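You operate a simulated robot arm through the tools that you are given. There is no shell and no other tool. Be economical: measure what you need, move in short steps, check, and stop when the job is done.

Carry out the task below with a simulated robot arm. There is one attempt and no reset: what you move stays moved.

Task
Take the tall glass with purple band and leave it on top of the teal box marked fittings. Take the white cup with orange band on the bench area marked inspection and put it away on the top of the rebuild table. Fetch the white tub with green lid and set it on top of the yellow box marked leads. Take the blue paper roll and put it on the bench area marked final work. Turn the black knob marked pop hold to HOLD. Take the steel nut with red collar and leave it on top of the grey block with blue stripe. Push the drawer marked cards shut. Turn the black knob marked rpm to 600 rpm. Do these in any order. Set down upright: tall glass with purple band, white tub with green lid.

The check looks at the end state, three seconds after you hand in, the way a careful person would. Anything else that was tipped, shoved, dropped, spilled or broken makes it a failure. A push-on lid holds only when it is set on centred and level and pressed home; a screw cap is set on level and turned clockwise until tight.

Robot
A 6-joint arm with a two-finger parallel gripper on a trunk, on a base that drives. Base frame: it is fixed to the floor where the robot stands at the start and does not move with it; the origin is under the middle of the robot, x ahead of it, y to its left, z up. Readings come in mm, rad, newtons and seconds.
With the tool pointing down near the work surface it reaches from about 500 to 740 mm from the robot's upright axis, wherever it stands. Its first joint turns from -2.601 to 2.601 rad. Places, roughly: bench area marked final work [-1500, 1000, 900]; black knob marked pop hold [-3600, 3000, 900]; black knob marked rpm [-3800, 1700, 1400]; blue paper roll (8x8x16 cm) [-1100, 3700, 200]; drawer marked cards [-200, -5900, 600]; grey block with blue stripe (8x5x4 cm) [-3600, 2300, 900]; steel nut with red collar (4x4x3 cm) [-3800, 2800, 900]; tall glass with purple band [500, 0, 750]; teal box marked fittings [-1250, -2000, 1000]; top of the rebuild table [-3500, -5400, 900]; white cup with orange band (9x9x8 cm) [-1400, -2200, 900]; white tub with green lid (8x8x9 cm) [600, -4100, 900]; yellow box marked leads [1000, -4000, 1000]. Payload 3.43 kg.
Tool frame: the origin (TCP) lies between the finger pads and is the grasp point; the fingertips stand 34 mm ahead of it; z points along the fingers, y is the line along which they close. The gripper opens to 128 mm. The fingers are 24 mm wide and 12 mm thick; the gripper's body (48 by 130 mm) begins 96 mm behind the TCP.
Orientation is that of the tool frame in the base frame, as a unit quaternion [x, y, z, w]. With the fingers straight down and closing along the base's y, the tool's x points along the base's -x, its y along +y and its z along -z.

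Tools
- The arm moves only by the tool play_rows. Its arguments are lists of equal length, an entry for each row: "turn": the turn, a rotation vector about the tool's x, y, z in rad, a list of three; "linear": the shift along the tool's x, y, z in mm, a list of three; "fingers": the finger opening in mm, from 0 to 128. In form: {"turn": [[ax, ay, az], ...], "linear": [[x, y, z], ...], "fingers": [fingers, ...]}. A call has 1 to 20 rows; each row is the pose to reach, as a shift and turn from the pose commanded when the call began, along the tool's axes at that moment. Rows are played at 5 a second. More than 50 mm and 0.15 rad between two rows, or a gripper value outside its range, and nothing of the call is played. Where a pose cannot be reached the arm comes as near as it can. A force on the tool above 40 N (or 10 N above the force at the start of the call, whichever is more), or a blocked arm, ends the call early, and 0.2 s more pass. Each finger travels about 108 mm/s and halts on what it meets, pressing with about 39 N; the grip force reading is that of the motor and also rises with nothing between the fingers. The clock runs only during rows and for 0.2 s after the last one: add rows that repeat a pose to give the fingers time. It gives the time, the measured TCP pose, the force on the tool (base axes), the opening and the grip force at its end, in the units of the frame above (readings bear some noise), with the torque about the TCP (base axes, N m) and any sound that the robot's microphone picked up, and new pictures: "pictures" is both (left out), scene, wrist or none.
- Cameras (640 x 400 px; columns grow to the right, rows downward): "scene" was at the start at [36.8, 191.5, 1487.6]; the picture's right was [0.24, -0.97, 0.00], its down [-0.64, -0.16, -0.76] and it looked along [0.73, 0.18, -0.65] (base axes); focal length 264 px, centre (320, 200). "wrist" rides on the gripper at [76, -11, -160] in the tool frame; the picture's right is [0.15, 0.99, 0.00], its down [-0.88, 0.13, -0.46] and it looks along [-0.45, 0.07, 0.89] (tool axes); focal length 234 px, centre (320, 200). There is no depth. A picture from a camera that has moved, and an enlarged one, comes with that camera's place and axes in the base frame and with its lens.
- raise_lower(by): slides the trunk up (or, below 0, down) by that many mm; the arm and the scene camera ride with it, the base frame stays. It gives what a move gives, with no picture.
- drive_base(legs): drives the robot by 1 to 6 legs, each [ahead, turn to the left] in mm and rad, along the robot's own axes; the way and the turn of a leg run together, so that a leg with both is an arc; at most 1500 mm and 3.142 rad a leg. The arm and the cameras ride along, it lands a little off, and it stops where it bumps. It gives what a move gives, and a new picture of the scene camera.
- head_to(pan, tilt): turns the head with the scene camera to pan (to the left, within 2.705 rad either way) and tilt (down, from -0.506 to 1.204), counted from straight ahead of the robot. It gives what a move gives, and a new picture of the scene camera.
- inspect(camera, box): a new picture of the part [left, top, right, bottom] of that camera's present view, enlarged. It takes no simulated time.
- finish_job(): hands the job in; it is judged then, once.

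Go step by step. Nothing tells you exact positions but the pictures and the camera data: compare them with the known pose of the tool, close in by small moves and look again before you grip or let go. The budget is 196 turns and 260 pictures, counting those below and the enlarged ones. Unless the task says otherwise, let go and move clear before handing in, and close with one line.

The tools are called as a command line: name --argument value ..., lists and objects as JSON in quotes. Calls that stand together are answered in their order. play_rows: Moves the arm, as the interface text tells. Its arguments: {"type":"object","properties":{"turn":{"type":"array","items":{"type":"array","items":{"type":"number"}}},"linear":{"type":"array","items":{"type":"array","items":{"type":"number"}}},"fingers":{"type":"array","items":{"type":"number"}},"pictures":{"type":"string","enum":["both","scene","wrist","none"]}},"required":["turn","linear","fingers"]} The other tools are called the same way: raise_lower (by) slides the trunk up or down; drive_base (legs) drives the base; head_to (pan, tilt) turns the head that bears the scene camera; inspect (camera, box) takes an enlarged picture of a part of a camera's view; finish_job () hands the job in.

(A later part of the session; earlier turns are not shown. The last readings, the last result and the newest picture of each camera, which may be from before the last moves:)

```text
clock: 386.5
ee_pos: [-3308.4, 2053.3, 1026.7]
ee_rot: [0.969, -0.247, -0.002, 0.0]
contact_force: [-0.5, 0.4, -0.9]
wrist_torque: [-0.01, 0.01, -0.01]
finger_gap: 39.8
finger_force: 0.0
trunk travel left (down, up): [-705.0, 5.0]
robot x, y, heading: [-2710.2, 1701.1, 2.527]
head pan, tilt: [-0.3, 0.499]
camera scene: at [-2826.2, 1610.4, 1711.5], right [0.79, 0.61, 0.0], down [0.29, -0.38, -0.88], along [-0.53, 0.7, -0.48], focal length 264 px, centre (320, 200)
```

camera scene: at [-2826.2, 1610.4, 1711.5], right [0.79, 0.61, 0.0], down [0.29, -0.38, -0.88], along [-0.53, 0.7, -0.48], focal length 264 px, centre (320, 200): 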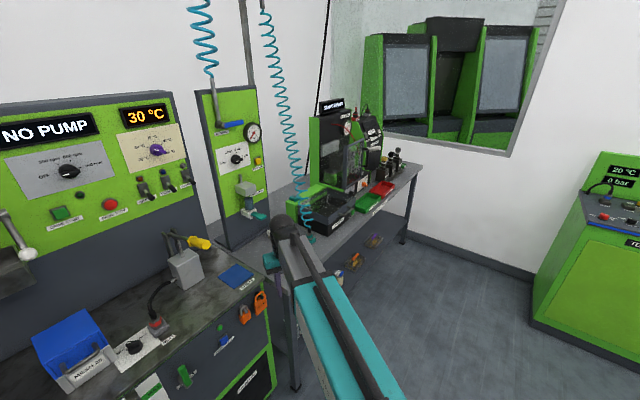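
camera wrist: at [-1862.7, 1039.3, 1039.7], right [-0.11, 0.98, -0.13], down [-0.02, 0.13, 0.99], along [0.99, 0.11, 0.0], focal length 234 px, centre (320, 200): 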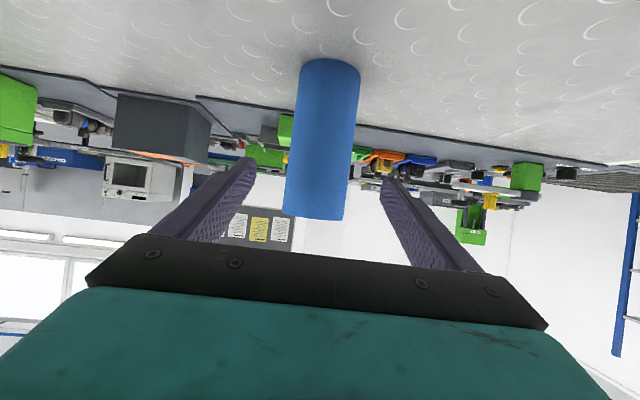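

The rpm knob is near (-3819, 1725, 1423) and points at OFF; 600 rpm is 120° clockwise from there. I'll back off, face the panel, bring the tool horizontal and raise it.

drive_base --legs '[[-150, 0], [0, 0.614]]'

play_rows --turn '[[0, -0.14, 0], [0, -0.28, 0], [0, -0.42, 0], [0, -0.56, 0], [0, -0.7, 0], [0, -0.84, 0], [0, -0.98, 0], [0, -1.12, 0], [0, -1.26, 0], [0, -1.4, 0], [0, -1.54, 0], [0, -1.57, 0], [0, -1.57, 0], [0, -1.57, 0]]' --linear '[[-15, 0, -20], [-30, 0, -45], [-45, 0, -75], [-60, 0, -110], [-75, 0, -145], [-85, 0, -180], [-95, 0, -220], [-105, 0, -260], [-115, 0, -300], [-120, 0, -335], [-125, 0, -365], [-130, 0, -390], [-130, 0, -396], [-130, 0, -396]]' --fingers '[40, 40, 40, 40, 40, 40, 40, 40, 40, 40, 40, 40, 40, 40]' --pictures "both"

```text
clock: 390.3
ee_pos: [-3276.5, 1539.3, 1026.4]
ee_rot: [0.998, 0.068, -0.002, 0.001]
contact_force: [-0.5, -0.1, -0.4]
wrist_torque: [0.01, -0.04, 0.02]
finger_gap: 39.9
finger_force: 0.0
trunk travel left (down, up): [-705.0, 5.0]
robot x, y, heading: [-2584.7, 1592.5, -3.137]
head pan, tilt: [-0.3, 0.499]
camera scene: at [-2626.8, 1453.0, 1711.3], right [0.29, 0.96, 0.0], down [0.46, -0.14, -0.88], along [-0.84, 0.26, -0.48], focal length 264 px, centre (320, 200)
```

scene: 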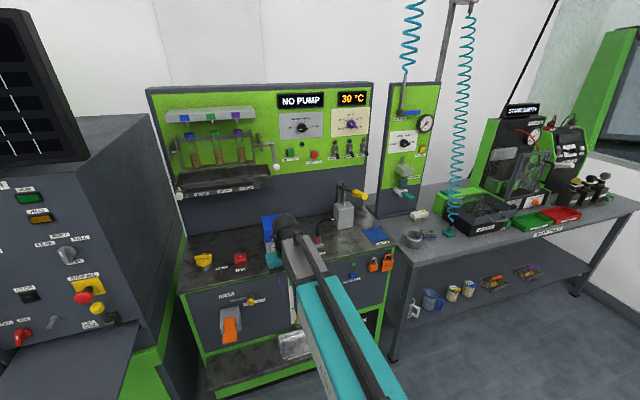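

```text
clock: 393.3
ee_pos: [-3403.3, 1522.4, 1422.8]
ee_rot: [-0.704, -0.048, 0.707, -0.048]
contact_force: [0.1, -0.2, 0.3]
wrist_torque: [-0.01, 0.01, 0.01]
finger_gap: 39.9
finger_force: 0.0
trunk travel left (down, up): [-705.0, 5.0]
robot x, y, heading: [-2583.0, 1599.3, -3.134]
head pan, tilt: [-0.3, 0.499]
camera scene: at [-2625.8, 1454.6, 1711.5], right [0.29, 0.96, 0.0], down [0.46, -0.14, -0.88], along [-0.84, 0.25, -0.48], focal length 264 px, centre (320, 200)
camera wrist: at [-3246.3, 1554.8, 1346.1], right [0.13, -0.98, -0.15], down [0.47, -0.07, 0.88], along [-0.87, -0.19, 0.45], focal length 234 px, centre (320, 200)
```

scene: 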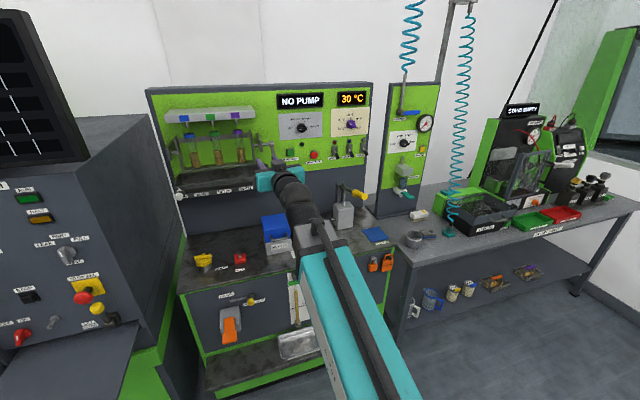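
wrist: 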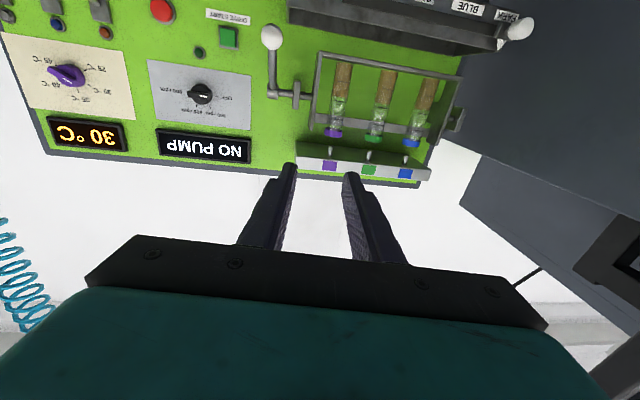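

The horizontal pose works, and the knob lies at y≈1726, z≈1412. I'll shift sideways, square up, and roll the gripper 90° so the fingers straddle the horizontal bar of the knob.

play_rows --turn '[[0.03, 0, 0], [0.06, 0, 0], [0.09, 0, 0], [0.12, 0, 0], [0.136, 0, 0], [0.136, 0, 0]]' --linear '[[2, -45, -6], [4, -90, -12], [6, -135, -18], [8, -175, -24], [10, -202, -27.6], [10, -202, -27.6]]' --fingers '[50, 50, 50, 50, 50, 50]' --pictures "none"

play_rows --turn '[[0, 0, -0.14], [0, 0, -0.28], [0, 0, -0.42], [0, 0, -0.56], [0, 0, -0.7], [0, 0, -0.84], [0, 0, -0.98], [0, 0, -1.12], [0, 0, -1.26], [0, 0, -1.4], [0, 0, -1.54], [0, 0, -1.571], [0, 0, -1.571]]' --linear '[[0, 0, 0], [0, 0, 0], [0, 0, 0], [0, 0, 0], [0, 0, 0], [0, 0, 0], [0, 0, 0], [0, 0, 0], [0, 0, 0], [0, 0, 0], [0, 0, 0], [0, 0, 0], [0, 0, 0]]' --fingers '[50, 50, 50, 50, 50, 50, 50, 50, 50, 50, 50, 50, 50]' --pictures "none"

drive_base --legs '[[250, 0]]'

inspect --camera "wrist" --box '[0, 0, 640, 400]'

```text
clock: 394.7
ee_pos: [-3402.8, 1728.7, 1411.7]
ee_rot: [-0.705, 0.001, 0.709, -0.001]
contact_force: [0.1, 0.5, -0.5]
wrist_torque: [-0.01, -0.03, -0.03]
finger_gap: 49.9
finger_force: 0.1
trunk travel left (down, up): [-705.0, 5.0]
robot x, y, heading: [-2584.7, 1596.1, -3.138]
head pan, tilt: [-0.3, 0.499]
```

```text
clock: 397.5
ee_pos: [-3403.7, 1727.0, 1412.1]
ee_rot: [-0.498, -0.5, 0.501, 0.501]
contact_force: [-0.6, 0.5, -0.1]
wrist_torque: [-0.02, -0.01, -0.02]
finger_gap: 50.2
finger_force: 0.0
trunk travel left (down, up): [-705.0, 5.0]
robot x, y, heading: [-2585.1, 1597.8, -3.137]
head pan, tilt: [-0.3, 0.499]
```

```text
clock: 399.5
ee_pos: [-3658.5, 1728.5, 1411.6]
ee_rot: [0.501, 0.498, -0.5, -0.501]
contact_force: [0.3, 0.1, 0.3]
wrist_torque: [0.01, 0.04, -0.01]
finger_gap: 50.0
finger_force: 0.0
trunk travel left (down, up): [-705.0, 5.0]
robot x, y, heading: [-2838.3, 1591.6, -3.135]
head pan, tilt: [-0.3, 0.499]
camera scene: at [-2881.4, 1453.3, 1711.4], right [0.29, 0.96, 0.0], down [0.46, -0.14, -0.88], along [-0.84, 0.26, -0.48], focal length 264 px, centre (320, 200)
```

scene: 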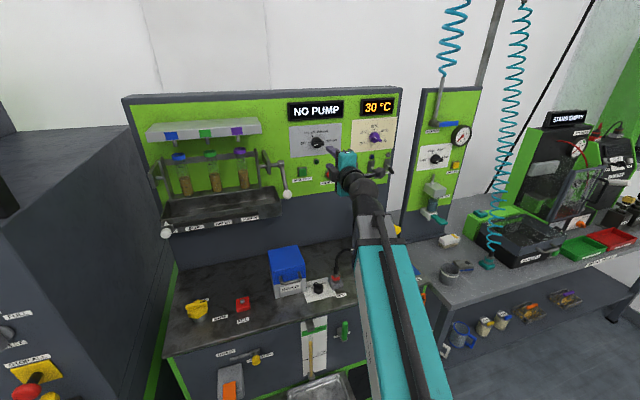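

```text
1.00 times, centred on (320, 200) of wrist (not enlarged: the box is as wide or as high as the picture)
camera zoom: at [-3497.8, 1803.1, 1422.3], right [0.0, 0.15, -0.99], down [0.45, -0.88, -0.13], along [-0.89, -0.45, -0.06], focal length 234 px, centre (320, 200)
```

zoom: 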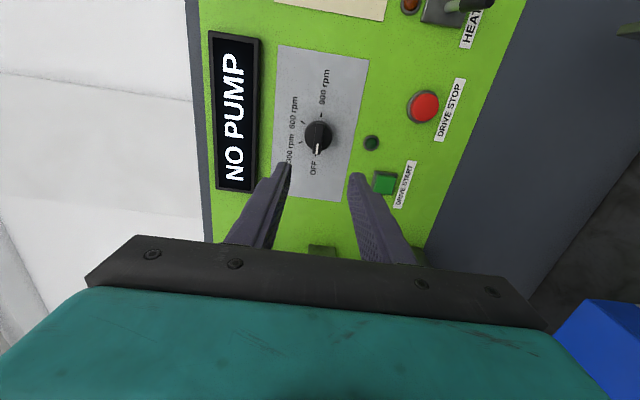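

inspect --camera "wrist" --box '[250, 60, 390, 200]'

```text
2.86 times, centred on (320, 130) of wrist
camera zoom: at [-3497.8, 1803.1, 1422.3], right [0.0, 0.15, -0.99], down [0.45, -0.88, -0.13], along [-0.89, -0.45, -0.06], focal length 669 px, centre (320, 400)
```

zoom: 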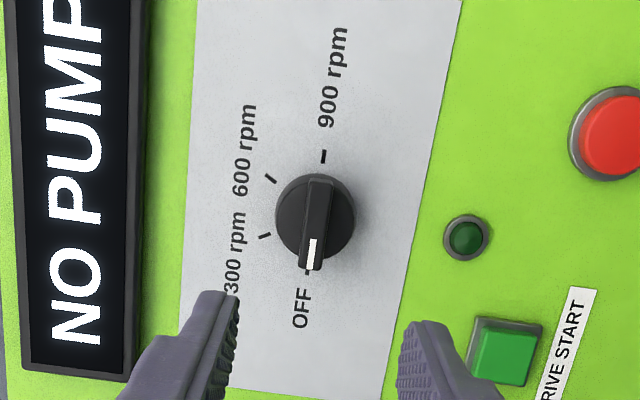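

The view is very clear: the knob bar is horizontal with its white mark at OFF. I'll advance closer and check the alignment.

play_rows --turn '[[0, 0, 0], [0, 0, 0], [0, 0, 0], [0, 0, 0]]' --linear '[[4, -2, 30], [4, -2, 60], [4, -2, 90], [4, -2, 90]]' --fingers '[50, 50, 50, 50]' --pictures "wrist"

inspect --camera "scene" --box '[280, 90, 420, 220]'

```text
clock: 400.5
ee_pos: [-3745.8, 1731.0, 1414.9]
ee_rot: [-0.5, -0.498, 0.5, 0.502]
contact_force: [0.2, -0.5, -0.5]
wrist_torque: [0.03, -0.02, -0.01]
finger_gap: 49.9
finger_force: 0.1
trunk travel left (down, up): [-705.0, 5.0]
robot x, y, heading: [-2838.8, 1595.4, -3.14]
head pan, tilt: [-0.3, 0.499]
camera wrist: at [-3585.6, 1805.6, 1425.4], right [0.0, 0.15, -0.99], down [0.45, -0.88, -0.13], along [-0.89, -0.45, -0.06], focal length 234 px, centre (320, 200)
```

wrist: 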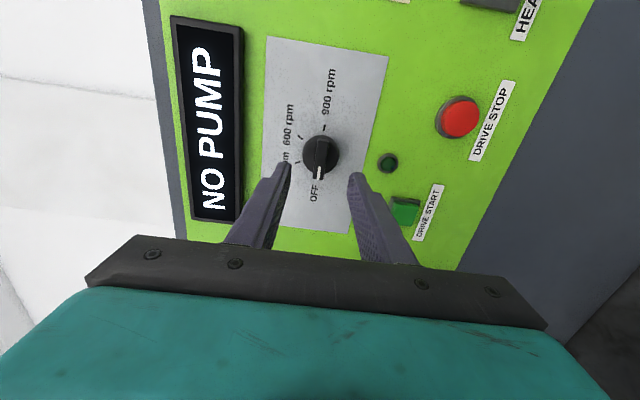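

```text
3.08 times, centred on (350, 155) of scene
camera zoom: at [-2879.9, 1453.3, 1711.5], right [0.29, 0.96, 0.0], down [0.46, -0.14, -0.88], along [-0.84, 0.26, -0.48], focal length 813 px, centre (228, 338)
```

zoom: 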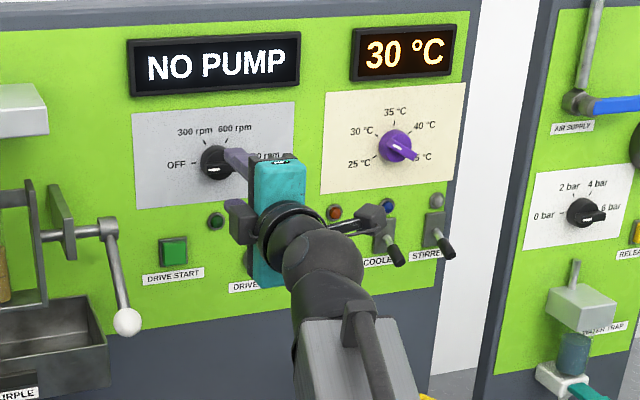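

Alignment is within 3 mm. I'll narrow the fingers to 26 mm and creep forward so the tips straddle the bar.

play_rows --turn '[[0, 0, 0], [0, 0, 0], [0, 0, 0], [0, 0, 0]]' --linear '[[3, 0, 10], [3, 0, 22], [3, 0, 32], [3, 0, 32]]' --fingers '[40, 30, 26, 26]' --pictures "wrist"

inspect --camera "wrist" --box '[250, 100, 390, 240]'

```text
clock: 401.5
ee_pos: [-3779.8, 1735.0, 1414.0]
ee_rot: [-0.5, -0.498, 0.501, 0.501]
contact_force: [1.1, -0.1, 0.5]
wrist_torque: [0.01, 0.01, -0.01]
finger_gap: 25.7
finger_force: 0.2
trunk travel left (down, up): [-705.0, 5.0]
robot x, y, heading: [-2839.3, 1592.7, -3.135]
head pan, tilt: [-0.3, 0.499]
camera wrist: at [-3619.1, 1809.8, 1424.6], right [0.0, 0.15, -0.99], down [0.45, -0.88, -0.13], along [-0.89, -0.45, -0.06], focal length 234 px, centre (320, 200)
```

wrist: 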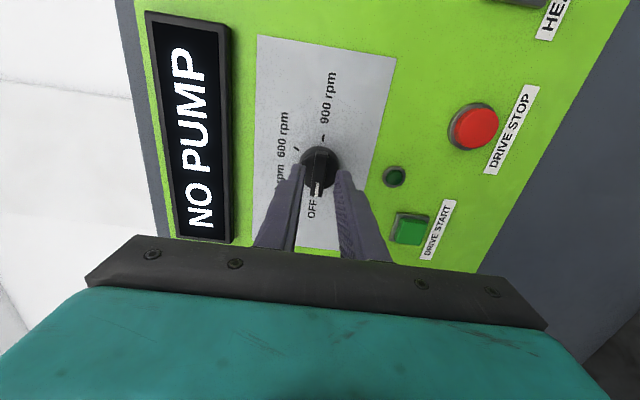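

```text
2.86 times, centred on (320, 170) of wrist
camera zoom: at [-3619.1, 1809.8, 1424.6], right [0.0, 0.15, -0.99], down [0.45, -0.88, -0.13], along [-0.89, -0.45, -0.06], focal length 669 px, centre (320, 286)
```

zoom: 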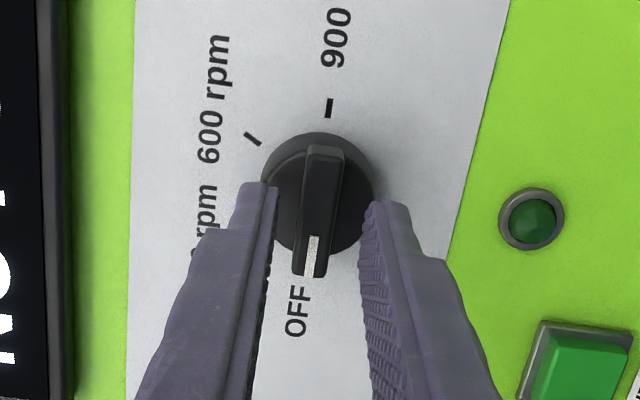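

play_rows --turn '[[0, 0, 0], [0, 0, 0], [0, 0, 0], [0, 0, 0], [0, 0, 0]]' --linear '[[1, 0, 3], [1, 0, 6], [1, 0, 9], [1, 0, 12], [1, 0, 12]]' --fingers '[26, 26, 26, 26, 26]' --pictures "none"

inspect --camera "wrist" --box '[250, 100, 390, 240]'

```text
clock: 402.7
ee_pos: [-3791.3, 1736.5, 1414.3]
ee_rot: [0.501, 0.498, -0.501, -0.501]
contact_force: [-0.4, -0.7, 0.0]
wrist_torque: [-0.02, -0.02, -0.05]
finger_gap: 26.0
finger_force: 0.1
trunk travel left (down, up): [-705.0, 5.0]
robot x, y, heading: [-2835.9, 1593.0, -3.141]
head pan, tilt: [-0.3, 0.499]
```

```text
2.86 times, centred on (320, 170) of wrist
camera zoom: at [-3630.6, 1811.2, 1425.0], right [0.0, 0.15, -0.99], down [0.45, -0.88, -0.13], along [-0.89, -0.45, -0.06], focal length 669 px, centre (320, 286)
```

zoom: 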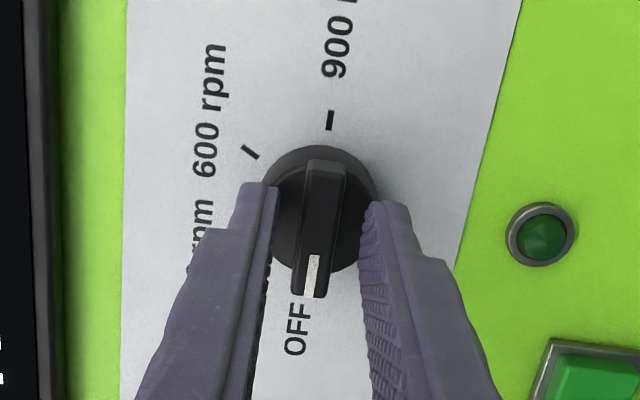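

play_rows --turn '[[0, 0, 0], [0, 0, 0], [0, 0, 0], [0, 0, 0], [0, 0, 0], [0, 0, 0]]' --linear '[[0, 0, 2], [0, 0, 4], [0, 0, 6], [0, 0, 8], [0, 0, 10], [0, 0, 10]]' --fingers '[26, 26, 26, 26, 26, 26]' --pictures "none"

inspect --camera "wrist" --box '[250, 100, 390, 240]'

```text
clock: 404.1
ee_pos: [-3798.5, 1737.0, 1415.5]
ee_rot: [-0.501, -0.497, 0.5, 0.501]
contact_force: [11.1, -0.9, -2.2]
wrist_torque: [-0.02, -0.28, 0.15]
finger_gap: 27.2
finger_force: 0.7
trunk travel left (down, up): [-705.0, 5.0]
robot x, y, heading: [-2841.6, 1594.4, -3.143]
head pan, tilt: [-0.3, 0.499]
```

```text
2.86 times, centred on (320, 170) of wrist
camera zoom: at [-3639.1, 1811.7, 1425.7], right [0.0, 0.15, -0.99], down [0.45, -0.88, -0.13], along [-0.89, -0.45, -0.06], focal length 669 px, centre (320, 286)
```

zoom: 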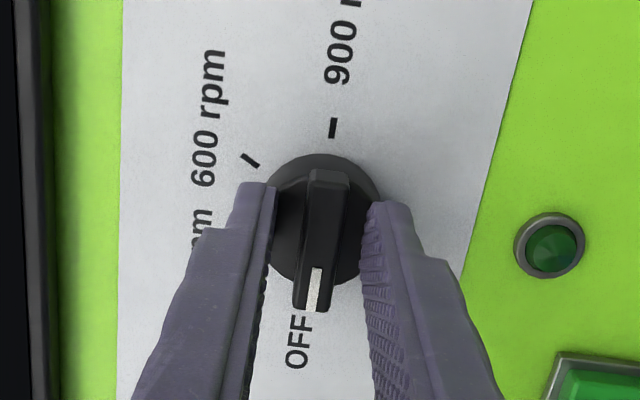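

Light contact with the knob's disc. I'll back 1.5 mm and close on the bar.

play_rows --turn '[[0, 0, 0], [0, 0, 0], [0, 0, 0], [0, 0, 0]]' --linear '[[0, 0, -3], [0, 0, -3], [0, 0, -3], [0, 0, -3]]' --fingers '[24, 12, 4, 4]' --pictures "none"

inspect --camera "wrist" --box '[250, 100, 390, 240]'

```text
clock: 405.1
ee_pos: [-3798.1, 1737.4, 1414.9]
ee_rot: [-0.5, -0.498, 0.501, 0.501]
contact_force: [-3.9, 0.0, 5.6]
wrist_torque: [0.01, -0.07, 0.31]
finger_gap: 11.9
finger_force: 45.0
trunk travel left (down, up): [-705.0, 5.0]
robot x, y, heading: [-2839.8, 1597.4, -3.14]
head pan, tilt: [-0.3, 0.499]
```

```text
2.86 times, centred on (320, 170) of wrist
camera zoom: at [-3637.8, 1811.2, 1425.1], right [0.0, 0.15, -0.99], down [0.45, -0.88, -0.13], along [-0.89, -0.45, -0.06], focal length 669 px, centre (320, 286)
```

zoom: 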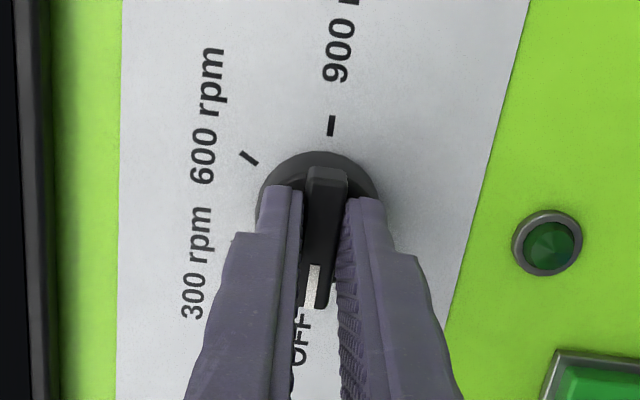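

Gripped at 11.9 mm. I'll turn clockwise by 120° about the tool axis.

play_rows --turn '[[0, 0, 0.14], [0, 0, 0.28], [0, 0, 0.42], [0, 0, 0.56], [0, 0, 0.7], [0, 0, 0.84], [0, 0, 0.98], [0, 0, 1.12], [0, 0, 1.26], [0, 0, 1.4], [0, 0, 1.54], [0, 0, 1.68], [0, 0, 1.82], [0, 0, 1.96], [0, 0, 2.094], [0, 0, 2.094]]' --linear '[[0, 0, 0], [0, 0, 0], [0, 0, 0], [0, 0, 0], [0, 0, 0], [0, 0, 0], [0, 0, 0], [0, 0, 0], [0, 0, 0], [0, 0, 0], [0, 0, 0], [0, 0, 0], [0, 0, 0], [0, 0, 0], [0, 0, 0], [0, 0, 0]]' --fingers '[4, 4, 4, 4, 4, 4, 4, 4, 4, 4, 4, 4, 4, 4, 4, 4]' --pictures "both"

```text
clock: 408.5
ee_pos: [-3799.1, 1731.1, 1412.8]
ee_rot: [0.686, -0.181, -0.68, 0.184]
contact_force: [14.3, -20.8, -21.6]
wrist_torque: [0.01, -0.73, 1.4]
finger_gap: 11.8
finger_force: 45.1
trunk travel left (down, up): [-705.0, 5.0]
robot x, y, heading: [-2838.8, 1593.1, -3.142]
head pan, tilt: [-0.3, 0.499]
camera scene: at [-2880.6, 1449.6, 1711.1], right [0.29, 0.96, 0.0], down [0.46, -0.14, -0.88], along [-0.84, 0.26, -0.48], focal length 264 px, centre (320, 200)
camera wrist: at [-3637.8, 1703.3, 1341.9], right [0.0, -0.93, 0.37], down [0.45, 0.33, 0.83], along [-0.89, 0.16, 0.42], focal length 234 px, centre (320, 200)
```

scene: 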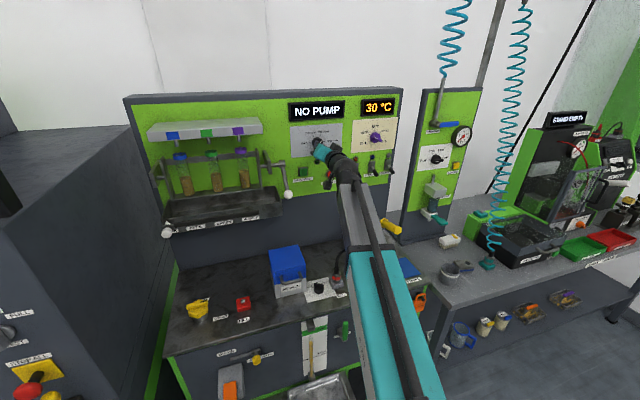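
wrist: 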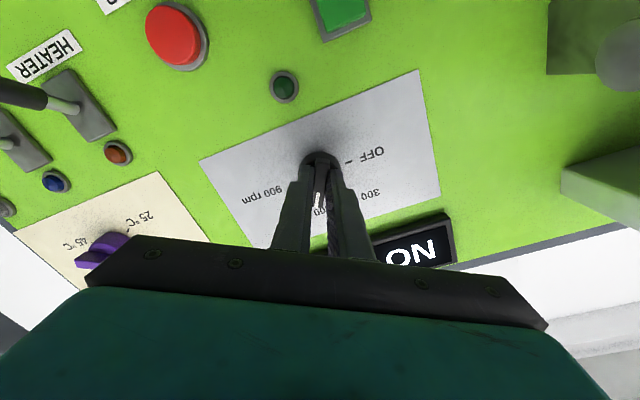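

The knob turned. I'll open the fingers, withdraw a little and check the mark.

play_rows --turn '[[0, 0, 0], [0, 0, 0], [0, 0, 0], [0, 0, 0], [0, 0, 0], [0, 0, 0]]' --linear '[[0, 0, 0], [0, 0, 0], [0, 0, -10], [0, 0, -35], [0, 0, -60], [0, 0, -60]]' --fingers '[12, 26, 40, 50, 60, 60]' --pictures "none"

inspect --camera "wrist" --box '[240, 80, 400, 220]'

```text
clock: 409.9
ee_pos: [-3737.2, 1737.9, 1414.5]
ee_rot: [-0.682, 0.183, 0.685, -0.182]
contact_force: [-1.3, 0.3, 0.2]
wrist_torque: [-0.01, 0.03, 0.02]
finger_gap: 59.9
finger_force: 0.2
trunk travel left (down, up): [-705.0, 5.0]
robot x, y, heading: [-2839.6, 1592.5, -3.139]
head pan, tilt: [-0.3, 0.499]
```

```text
2.86 times, centred on (320, 150) of wrist
camera zoom: at [-3578.6, 1708.0, 1342.7], right [0.0, -0.93, 0.37], down [0.46, 0.33, 0.83], along [-0.89, 0.17, 0.43], focal length 669 px, centre (320, 343)
```

zoom: 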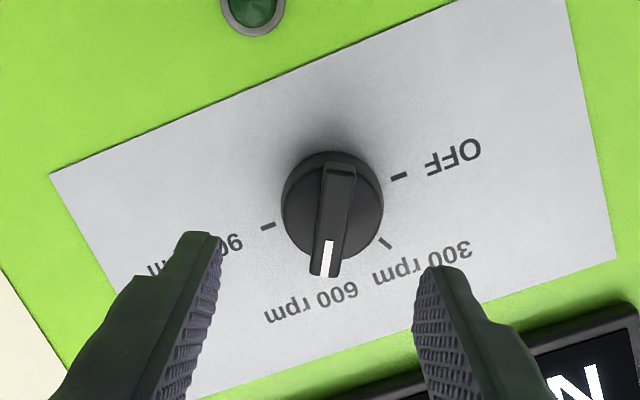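

The mark points exactly at 600 rpm. Next are the nut, the block and the pop hold knob, so I'll back out, return the tool to vertical and drive to face that bench.

drive_base --legs '[[-300, 0]]'

play_rows --turn '[[0, 0, -0.14], [0, 0, -0.28], [0, 0, -0.42], [0, 0, -0.523], [0, 0, -0.523]]' --linear '[[0, 0, 0], [0, 0, 0], [0, 0, 0], [0, 0, 0], [0, 0, 0]]' --fingers '[60, 60, 60, 60, 60]' --pictures "none"

play_rows --turn '[[0, 0.14, 0], [0, 0.28, 0], [0, 0.42, 0], [0, 0.56, 0], [0, 0.7, 0], [0, 0.84, 0], [0, 0.98, 0], [0, 1.12, 0], [0, 1.26, 0], [0, 1.4, 0], [0, 1.54, 0], [0, 1.57, 0], [0, 1.57, 0]]' --linear '[[25, 10, -16], [50, 20, -32], [75, 30, -48], [100, 40, -64], [127, 50, -80], [154, 60, -96], [181, 70, -112], [208, 80, -128], [235, 90, -144], [262, 105, -160], [289, 120, -180], [315, 130, -200], [325, 130, -200]]' --fingers '[60, 60, 60, 60, 60, 60, 60, 60, 60, 60, 60, 60, 60]' --pictures "none"

drive_base --legs '[[0, -1.57], [1150, 0], [0, 1.57]]'

head_to --pan 0.0 --tilt 0.5

```text
clock: 412.1
ee_pos: [-3440.8, 1737.8, 1416.1]
ee_rot: [-0.681, 0.185, 0.685, -0.181]
contact_force: [0.8, 0.6, -0.8]
wrist_torque: [0.0, -0.02, -0.01]
finger_gap: 60.1
finger_force: 0.0
trunk travel left (down, up): [-705.0, 5.0]
robot x, y, heading: [-2545.7, 1593.9, -3.143]
head pan, tilt: [-0.3, 0.499]
camera scene: at [-2582.7, 1454.3, 1711.5], right [0.29, 0.96, 0.0], down [0.46, -0.14, -0.88], along [-0.84, 0.26, -0.48], focal length 264 px, centre (320, 200)
```

scene: 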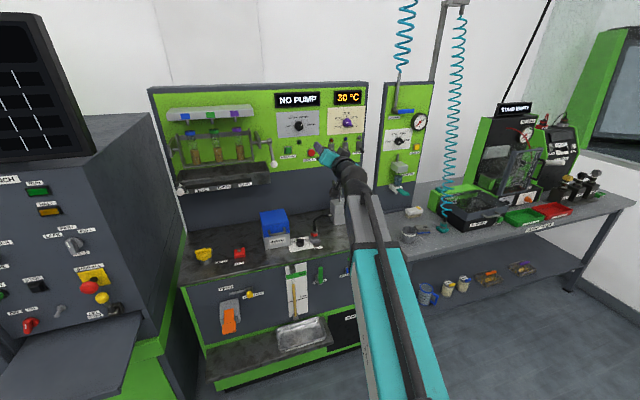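

```text
clock: 413.3
ee_pos: [-3439.5, 1738.3, 1415.2]
ee_rot: [-0.706, 0.002, 0.708, 0.002]
contact_force: [-0.3, -0.4, 0.7]
wrist_torque: [0.04, 0.01, 0.03]
finger_gap: 60.0
finger_force: 0.1
trunk travel left (down, up): [-705.0, 5.0]
robot x, y, heading: [-2543.6, 1594.6, -3.138]
head pan, tilt: [-0.3, 0.499]
```

```text
clock: 416.1
ee_pos: [-3243.4, 1607.3, 1089.9]
ee_rot: [1.0, -0.001, 0.0, 0.001]
contact_force: [0.1, -0.1, 1.0]
wrist_torque: [-0.02, -0.02, 0.02]
finger_gap: 60.1
finger_force: 0.0
trunk travel left (down, up): [-705.0, 5.0]
robot x, y, heading: [-2541.0, 1596.4, -3.138]
head pan, tilt: [-0.3, 0.499]
```

```text
clock: 433.3
ee_pos: [-3250.8, 2789.7, 1091.3]
ee_rot: [1.0, -0.012, -0.002, 0.001]
contact_force: [0.6, -0.4, -0.9]
wrist_torque: [-0.06, 0.02, -0.05]
finger_gap: 59.9
finger_force: 0.0
trunk travel left (down, up): [-705.0, 5.0]
robot x, y, heading: [-2553.0, 2724.7, 3.116]
head pan, tilt: [-0.3, 0.499]
camera scene: at [-2595.5, 2587.2, 1711.6], right [0.32, 0.95, 0.0], down [0.45, -0.15, -0.88], along [-0.83, 0.28, -0.48], focal length 264 px, centre (320, 200)
```

scene: 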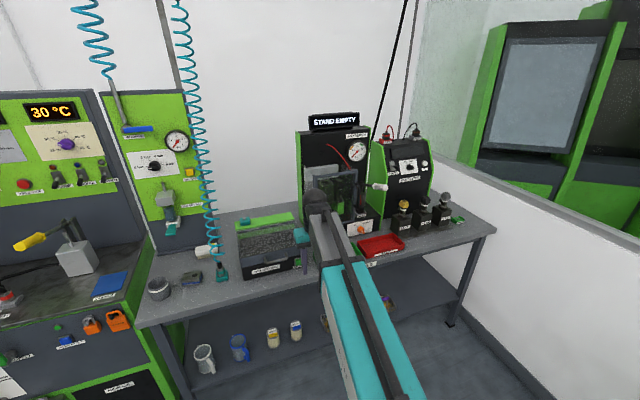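

```text
clock: 434.1
ee_pos: [-3252.5, 2786.8, 1090.3]
ee_rot: [1.0, -0.012, -0.003, 0.002]
contact_force: [-0.9, 0.4, -0.3]
wrist_torque: [-0.01, 0.02, 0.05]
finger_gap: 59.9
finger_force: 0.1
trunk travel left (down, up): [-705.0, 5.0]
robot x, y, heading: [-2549.6, 2727.2, 3.113]
head pan, tilt: [0.0, 0.499]
camera scene: at [-2601.9, 2559.5, 1711.5], right [0.03, 1.0, 0.0], down [0.48, -0.01, -0.88], along [-0.88, 0.02, -0.48], focal length 264 px, centre (320, 200)
```

scene: 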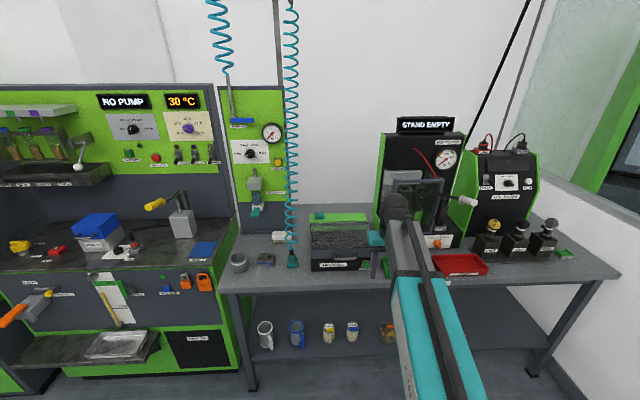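

inspect --camera "scene" --box '[220, 190, 400, 300]'

inspect --camera "wrist" --box '[0, 0, 640, 400]'

inspect --camera "scene" --box '[370, 130, 560, 290]'

```text
3.56 times, centred on (310, 245) of scene
camera zoom: at [-2601.9, 2559.5, 1711.5], right [0.03, 1.0, 0.0], down [0.48, -0.01, -0.88], along [-0.88, 0.02, -0.48], focal length 940 px, centre (356, 40)
```

zoom: 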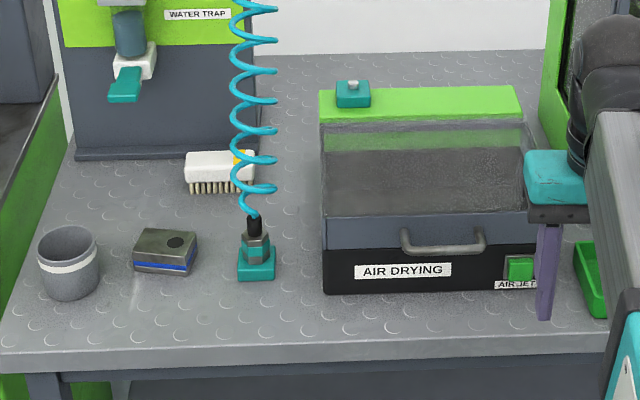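

```text
1.00 times, centred on (320, 200) of wrist (not enlarged: the box is as wide or as high as the picture)
camera zoom: at [-3174.5, 2796.0, 1249.3], right [0.12, -0.99, 0.0], down [-0.88, -0.11, 0.46], along [-0.46, -0.06, -0.89], focal length 234 px, centre (320, 200)
```

zoom: 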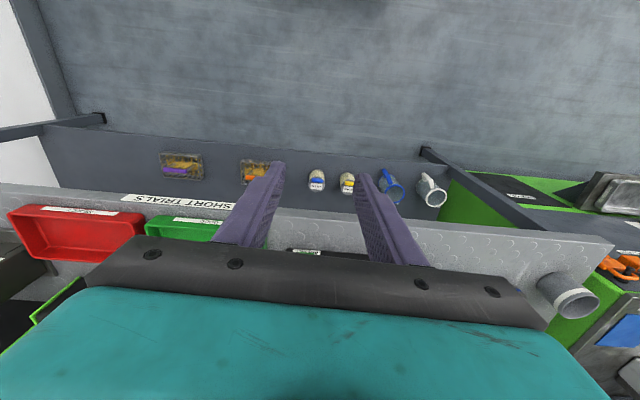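

```text
2.50 times, centred on (465, 210) of scene
camera zoom: at [-2601.9, 2559.5, 1711.5], right [0.03, 1.0, 0.0], down [0.48, -0.01, -0.88], along [-0.88, 0.02, -0.48], focal length 661 px, centre (-42, 175)
```

zoom: 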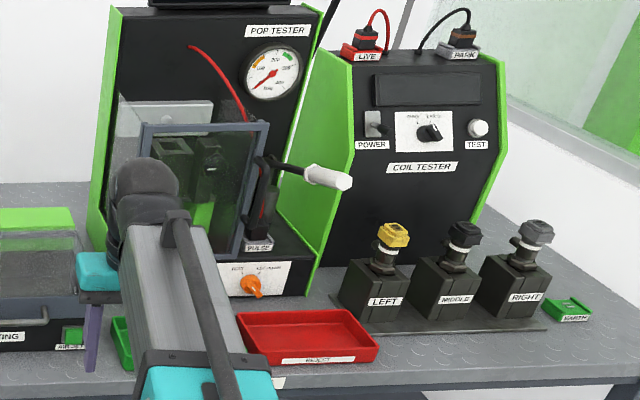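

The block with the blue stripe is at the left end of the bench. The arm hides the pop tester, so I'll swing it to the left.

play_rows --turn '[[0, 0, 0], [0, 0, 0], [0, 0, 0], [0, 0, 0], [0, 0, 0], [0, 0, 0], [0, 0, 0], [0, 0, 0], [0, 0, 0]]' --linear '[[0, 45, 0], [0, 90, 0], [0, 135, 0], [10, 180, 0], [20, 225, 0], [35, 270, 0], [55, 315, 0], [80, 355, 0], [80, 355, 0]]' --fingers '[60, 60, 60, 60, 60, 60, 60, 60, 60]' --pictures "none"

head_to --pan -0.35 --tilt 0.5

inspect --camera "scene" --box '[200, 100, 440, 280]'

```text
clock: 436.1
ee_pos: [-3181.0, 2432.2, 1089.6]
ee_rot: [1.0, -0.012, -0.001, 0.001]
contact_force: [-0.5, -0.4, 0.4]
wrist_torque: [-0.01, -0.03, 0.01]
finger_gap: 60.1
finger_force: 0.0
trunk travel left (down, up): [-705.0, 5.0]
robot x, y, heading: [-2552.8, 2725.4, 3.116]
head pan, tilt: [0.0, 0.499]
```

```text
clock: 436.9
ee_pos: [-3179.9, 2432.0, 1089.7]
ee_rot: [1.0, -0.012, -0.002, 0.001]
contact_force: [-0.2, 0.1, 0.1]
wrist_torque: [0.0, -0.02, -0.01]
finger_gap: 60.1
finger_force: 0.0
trunk travel left (down, up): [-705.0, 5.0]
robot x, y, heading: [-2550.7, 2725.7, 3.115]
head pan, tilt: [-0.351, 0.499]
camera scene: at [-2595.8, 2590.6, 1711.5], right [0.37, 0.93, 0.0], down [0.45, -0.18, -0.88], along [-0.82, 0.32, -0.48], focal length 264 px, centre (320, 200)
```

scene: 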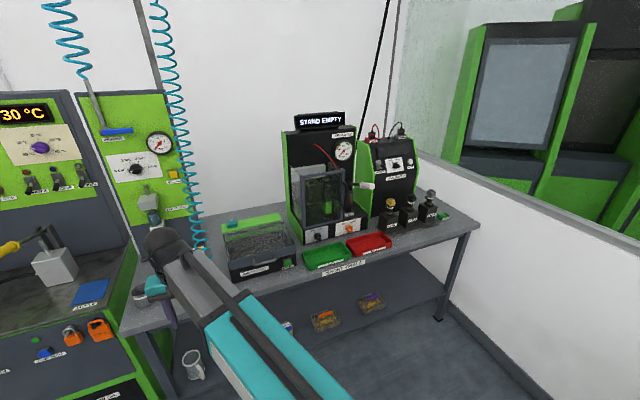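

```text
2.22 times, centred on (320, 190) of scene
camera zoom: at [-2595.8, 2590.6, 1711.5], right [0.37, 0.93, 0.0], down [0.45, -0.18, -0.88], along [-0.82, 0.32, -0.48], focal length 587 px, centre (320, 222)
```

zoom: 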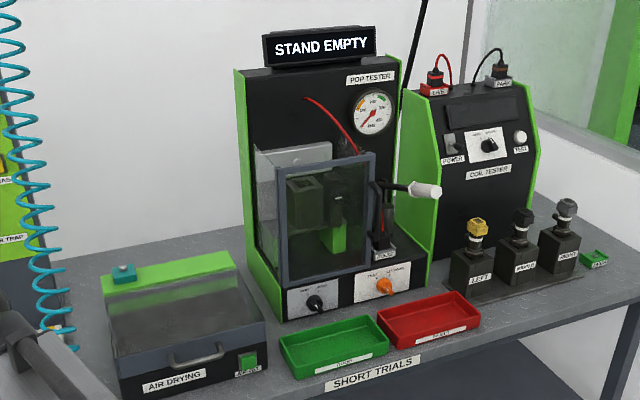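

inspect --camera "scene" --box '[280, 160, 360, 250]'

inspect --camera "scene" --box '[210, 190, 310, 280]'

```text
4.44 times, centred on (320, 205) of scene
camera zoom: at [-2595.8, 2590.6, 1711.5], right [0.37, 0.93, 0.0], down [0.45, -0.18, -0.88], along [-0.82, 0.32, -0.48], focal length 1175 px, centre (320, 178)
```

zoom: 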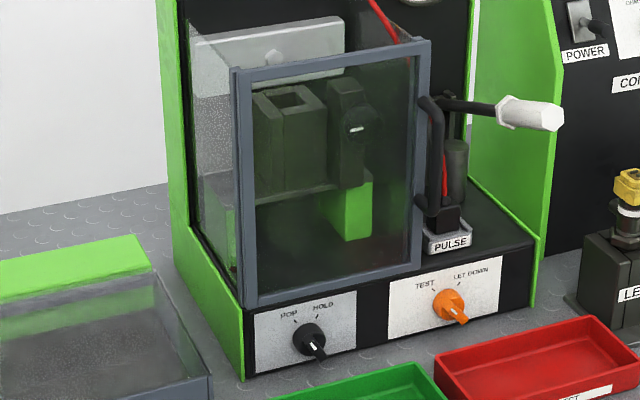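

```text
4.44 times, centred on (260, 235) of scene
camera zoom: at [-2595.8, 2590.6, 1711.5], right [0.37, 0.93, 0.0], down [0.45, -0.18, -0.88], along [-0.82, 0.32, -0.48], focal length 1175 px, centre (587, 44)
```

zoom: 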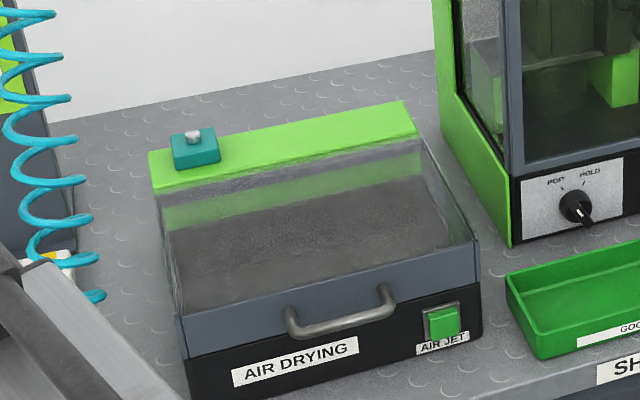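

The POP/HOLD knob is visible low on the pop tester. The nut is probably hidden behind the air-drying box, near (-3800, 2800), so I'll bring the wrist camera over that spot.

play_rows --turn '[[0, 0, 0], [0, 0, 0], [0, 0, 0], [0, 0, 0], [0, 0, 0], [0, 0, 0], [0, 0, 0], [0, 0, 0]]' --linear '[[-20, -40, -5], [-35, -80, -10], [-45, -120, -15], [-55, -160, -20], [-62, -200, -20], [-68, -240, -20], [-72, -285, -20], [-72, -285, -20]]' --fingers '[60, 60, 60, 60, 60, 60, 60, 60]' --pictures "none"

drive_base --legs '[[430, 0]]'

inspect --camera "wrist" --box '[0, 0, 640, 400]'

```text
clock: 438.7
ee_pos: [-3243.5, 2717.6, 1112.6]
ee_rot: [1.0, -0.012, -0.002, 0.001]
contact_force: [-0.4, 0.1, 0.0]
wrist_torque: [-0.01, -0.02, 0.03]
finger_gap: 59.8
finger_force: 0.1
trunk travel left (down, up): [-705.0, 5.0]
robot x, y, heading: [-2552.8, 2726.6, 3.119]
head pan, tilt: [-0.351, 0.499]
```

```text
clock: 441.6
ee_pos: [-3676.9, 2730.3, 1111.6]
ee_rot: [1.0, -0.013, -0.002, 0.001]
contact_force: [0.1, 0.3, 0.0]
wrist_torque: [0.03, -0.02, -0.03]
finger_gap: 60.1
finger_force: 0.0
trunk travel left (down, up): [-705.0, 5.0]
robot x, y, heading: [-2983.4, 2737.1, 3.117]
head pan, tilt: [-0.351, 0.499]
camera scene: at [-3029.7, 2602.3, 1711.4], right [0.37, 0.93, 0.0], down [0.45, -0.18, -0.88], along [-0.82, 0.32, -0.48], focal length 264 px, centre (320, 200)
```

scene: 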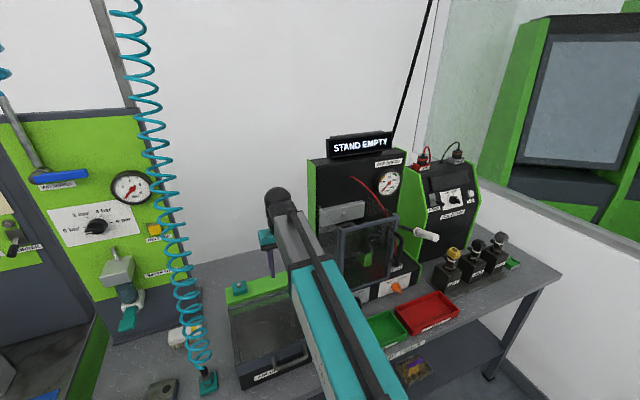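

```text
1.00 times, centred on (320, 200) of wrist (not enlarged: the box is as wide or as high as the picture)
camera zoom: at [-3599.9, 2738.8, 1270.8], right [0.12, -0.99, 0.0], down [-0.88, -0.11, 0.46], along [-0.46, -0.06, -0.89], focal length 234 px, centre (320, 200)
```

zoom: 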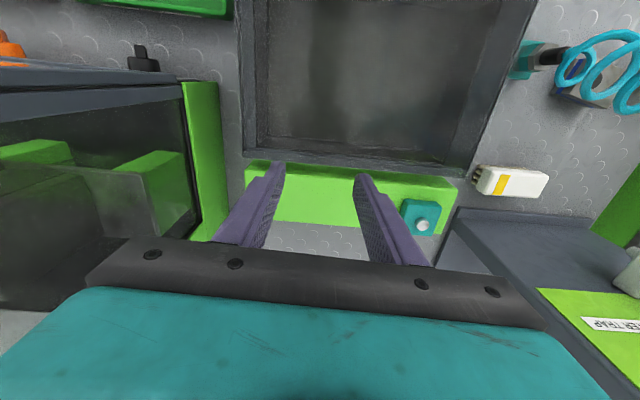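

play_rows --turn '[[0, -0.12, 0], [0, -0.24, 0], [0, -0.36, 0], [0, -0.36, 0]]' --linear '[[-25, 0, 0], [-55, 0, 0], [-85, 0, -10], [-85, 0, -10]]' --fingers '[80, 100, 120, 120]' --pictures "wrist"

```text
clock: 442.6
ee_pos: [-3760.4, 2729.8, 1121.0]
ee_rot: [0.983, -0.014, -0.181, -0.003]
contact_force: [-0.2, -0.6, 0.0]
wrist_torque: [0.0, 0.02, 0.0]
finger_gap: 120.0
finger_force: 0.0
trunk travel left (down, up): [-705.0, 5.0]
robot x, y, heading: [-2982.1, 2733.0, 3.116]
head pan, tilt: [-0.351, 0.499]
camera wrist: at [-3631.3, 2737.9, 1243.1], right [0.11, -0.99, -0.05], down [-0.66, -0.11, 0.74], along [-0.74, -0.05, -0.67], focal length 234 px, centre (320, 200)
```

wrist: 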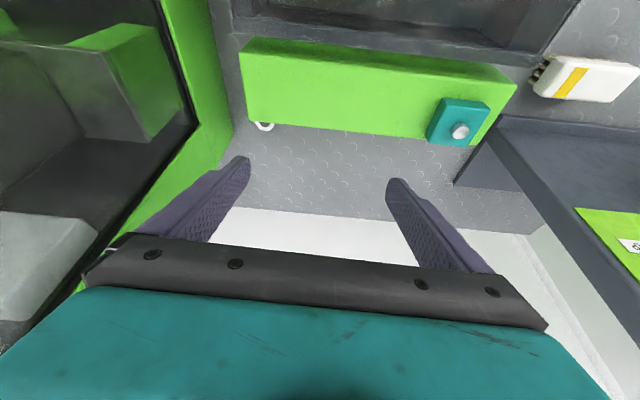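

inspect --camera "wrist" --box '[210, 80, 330, 160]'

```text
5.00 times, centred on (270, 120) of wrist
camera zoom: at [-3631.3, 2737.9, 1243.1], right [0.11, -0.99, -0.05], down [-0.66, -0.11, 0.74], along [-0.74, -0.05, -0.67], focal length 1171 px, centre (570, 600)
```

zoom: 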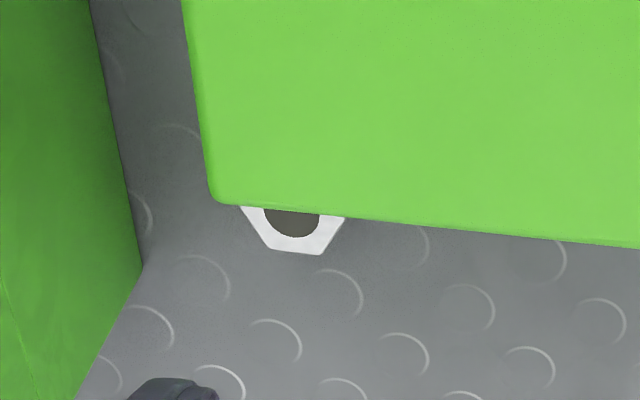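

Found it: the hex nut is behind the air-drying box, near (-3818, 2814), close to the pop tester's side. I'll move the base closer, level the tool, and roll it 90° so the fingers close along x with the camera away from the tester.

drive_base --legs '[[100, 0]]'

play_rows --turn '[[0, 0.12, 0], [0, 0.24, 0], [0, 0.363, 0], [0, 0.363, 0]]' --linear '[[16, 0, -4], [32, 0, -8], [48.8, -1.4, -12.2], [48.8, -1.4, -12.2]]' --fingers '[90, 70, 60, 60]' --pictures "none"

play_rows --turn '[[0, 0, 0.14], [0, 0, 0.28], [0, 0, 0.42], [0, 0, 0.56], [0, 0, 0.7], [0, 0, 0.84], [0, 0, 0.98], [0, 0, 1.12], [0, 0, 1.26], [0, 0, 1.4], [0, 0, 1.54], [0, 0, 1.57], [0, 0, 1.57]]' --linear '[[0, 0, 0], [0, 0, 0], [0, 0, 0], [0, 0, 0], [0, 0, 0], [0, 0, 0], [0, 0, 0], [0, 0, 0], [0, 0, 0], [0, 0, 0], [0, 0, 0], [0, 0, 0], [0, 0, 0]]' --fingers '[60, 60, 60, 60, 60, 60, 60, 60, 60, 60, 60, 60, 60]' --pictures "both"

```text
clock: 443.9
ee_pos: [-3862.7, 2735.2, 1119.2]
ee_rot: [0.984, -0.014, -0.18, -0.002]
contact_force: [-0.5, 0.4, -0.5]
wrist_torque: [0.03, -0.03, 0.03]
finger_gap: 120.1
finger_force: 0.0
trunk travel left (down, up): [-705.0, 5.0]
robot x, y, heading: [-3083.8, 2740.4, 3.113]
head pan, tilt: [-0.351, 0.499]
camera scene: at [-3131.8, 2605.2, 1711.4], right [0.37, 0.93, 0.0], down [0.45, -0.18, -0.88], along [-0.81, 0.33, -0.48], focal length 264 px, centre (320, 200)
```

scene: 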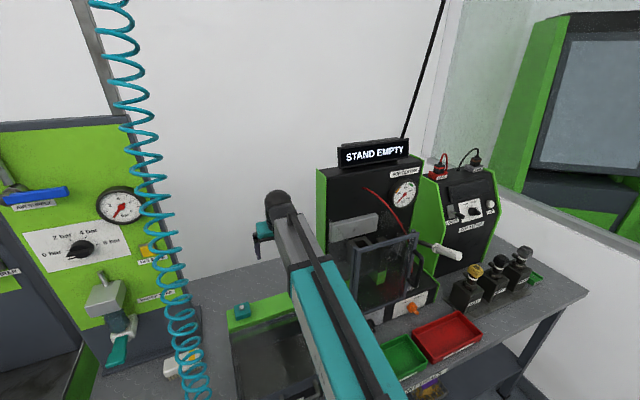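

```text
clock: 444.9
ee_pos: [-3810.0, 2734.4, 1114.4]
ee_rot: [1.0, -0.014, 0.0, 0.001]
contact_force: [-0.8, -0.1, 0.0]
wrist_torque: [0.01, 0.02, -0.03]
finger_gap: 60.1
finger_force: 0.0
trunk travel left (down, up): [-705.0, 5.0]
robot x, y, heading: [-3088.7, 2736.7, 3.111]
head pan, tilt: [-0.351, 0.499]
```

```text
clock: 447.6
ee_pos: [-3811.2, 2734.5, 1113.9]
ee_rot: [-0.697, 0.717, 0.0, -0.001]
contact_force: [0.4, 0.1, -0.9]
wrist_torque: [-0.02, -0.01, 0.03]
finger_gap: 59.9
finger_force: 0.1
trunk travel left (down, up): [-705.0, 5.0]
robot x, y, heading: [-3086.3, 2740.5, 3.113]
head pan, tilt: [-0.351, 0.499]
camera scene: at [-3129.9, 2605.1, 1711.5], right [0.37, 0.93, 0.0], down [0.44, -0.18, -0.88], along [-0.82, 0.33, -0.48], focal length 264 px, centre (320, 200)
camera wrist: at [-3801.4, 2658.1, 1274.0], right [-0.99, -0.12, 0.0], down [-0.1, 0.88, 0.45], along [-0.05, 0.45, -0.89], focal length 234 px, centre (320, 200)
```

scene: 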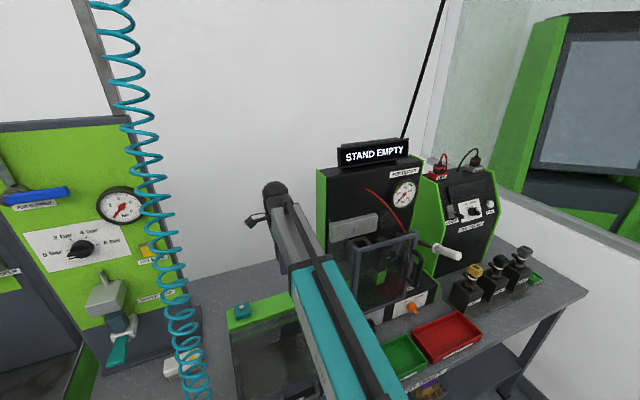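
wrist: 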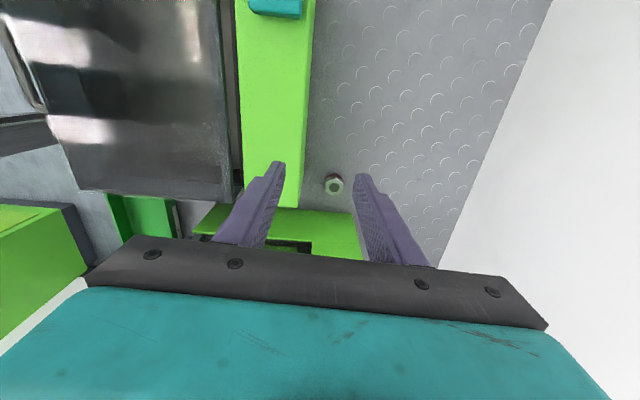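

inspect --camera "wrist" --box '[270, 130, 400, 260]'

```text
3.08 times, centred on (335, 195) of wrist
camera zoom: at [-3801.4, 2658.1, 1274.0], right [-0.99, -0.12, 0.0], down [-0.1, 0.88, 0.45], along [-0.05, 0.45, -0.89], focal length 720 px, centre (274, 215)
```

zoom: 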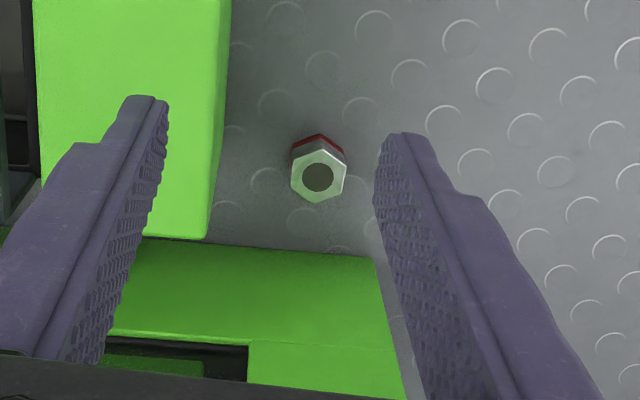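

The nut is at about (-3843, 2806), with its flats facing ±x. I'll move above it and start down.

play_rows --turn '[[0, 0, 0], [0, 0, 0], [0, 0, 0], [0, 0, 0], [0, 0, 0], [0, 0, 0]]' --linear '[[-25, 10, 10], [-50, 20, 20], [-71, 32, 40], [-71, 34, 65], [-71, 34, 85], [-71, 34, 85]]' --fingers '[55, 52, 52, 52, 52, 52]' --pictures "wrist"

```text
clock: 449.1
ee_pos: [-3843.2, 2808.0, 1029.4]
ee_rot: [-0.697, 0.717, 0.0, -0.001]
contact_force: [0.1, -0.1, 0.2]
wrist_torque: [-0.02, 0.01, 0.0]
finger_gap: 51.9
finger_force: 0.1
trunk travel left (down, up): [-705.0, 5.0]
robot x, y, heading: [-3083.3, 2739.5, 3.112]
head pan, tilt: [-0.351, 0.499]
camera wrist: at [-3833.4, 2730.6, 1188.8], right [-0.99, -0.12, 0.0], down [-0.11, 0.88, 0.45], along [-0.06, 0.45, -0.89], focal length 234 px, centre (320, 200)
```

wrist: 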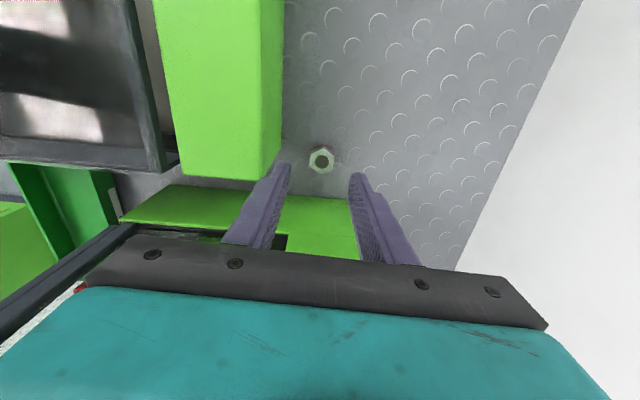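

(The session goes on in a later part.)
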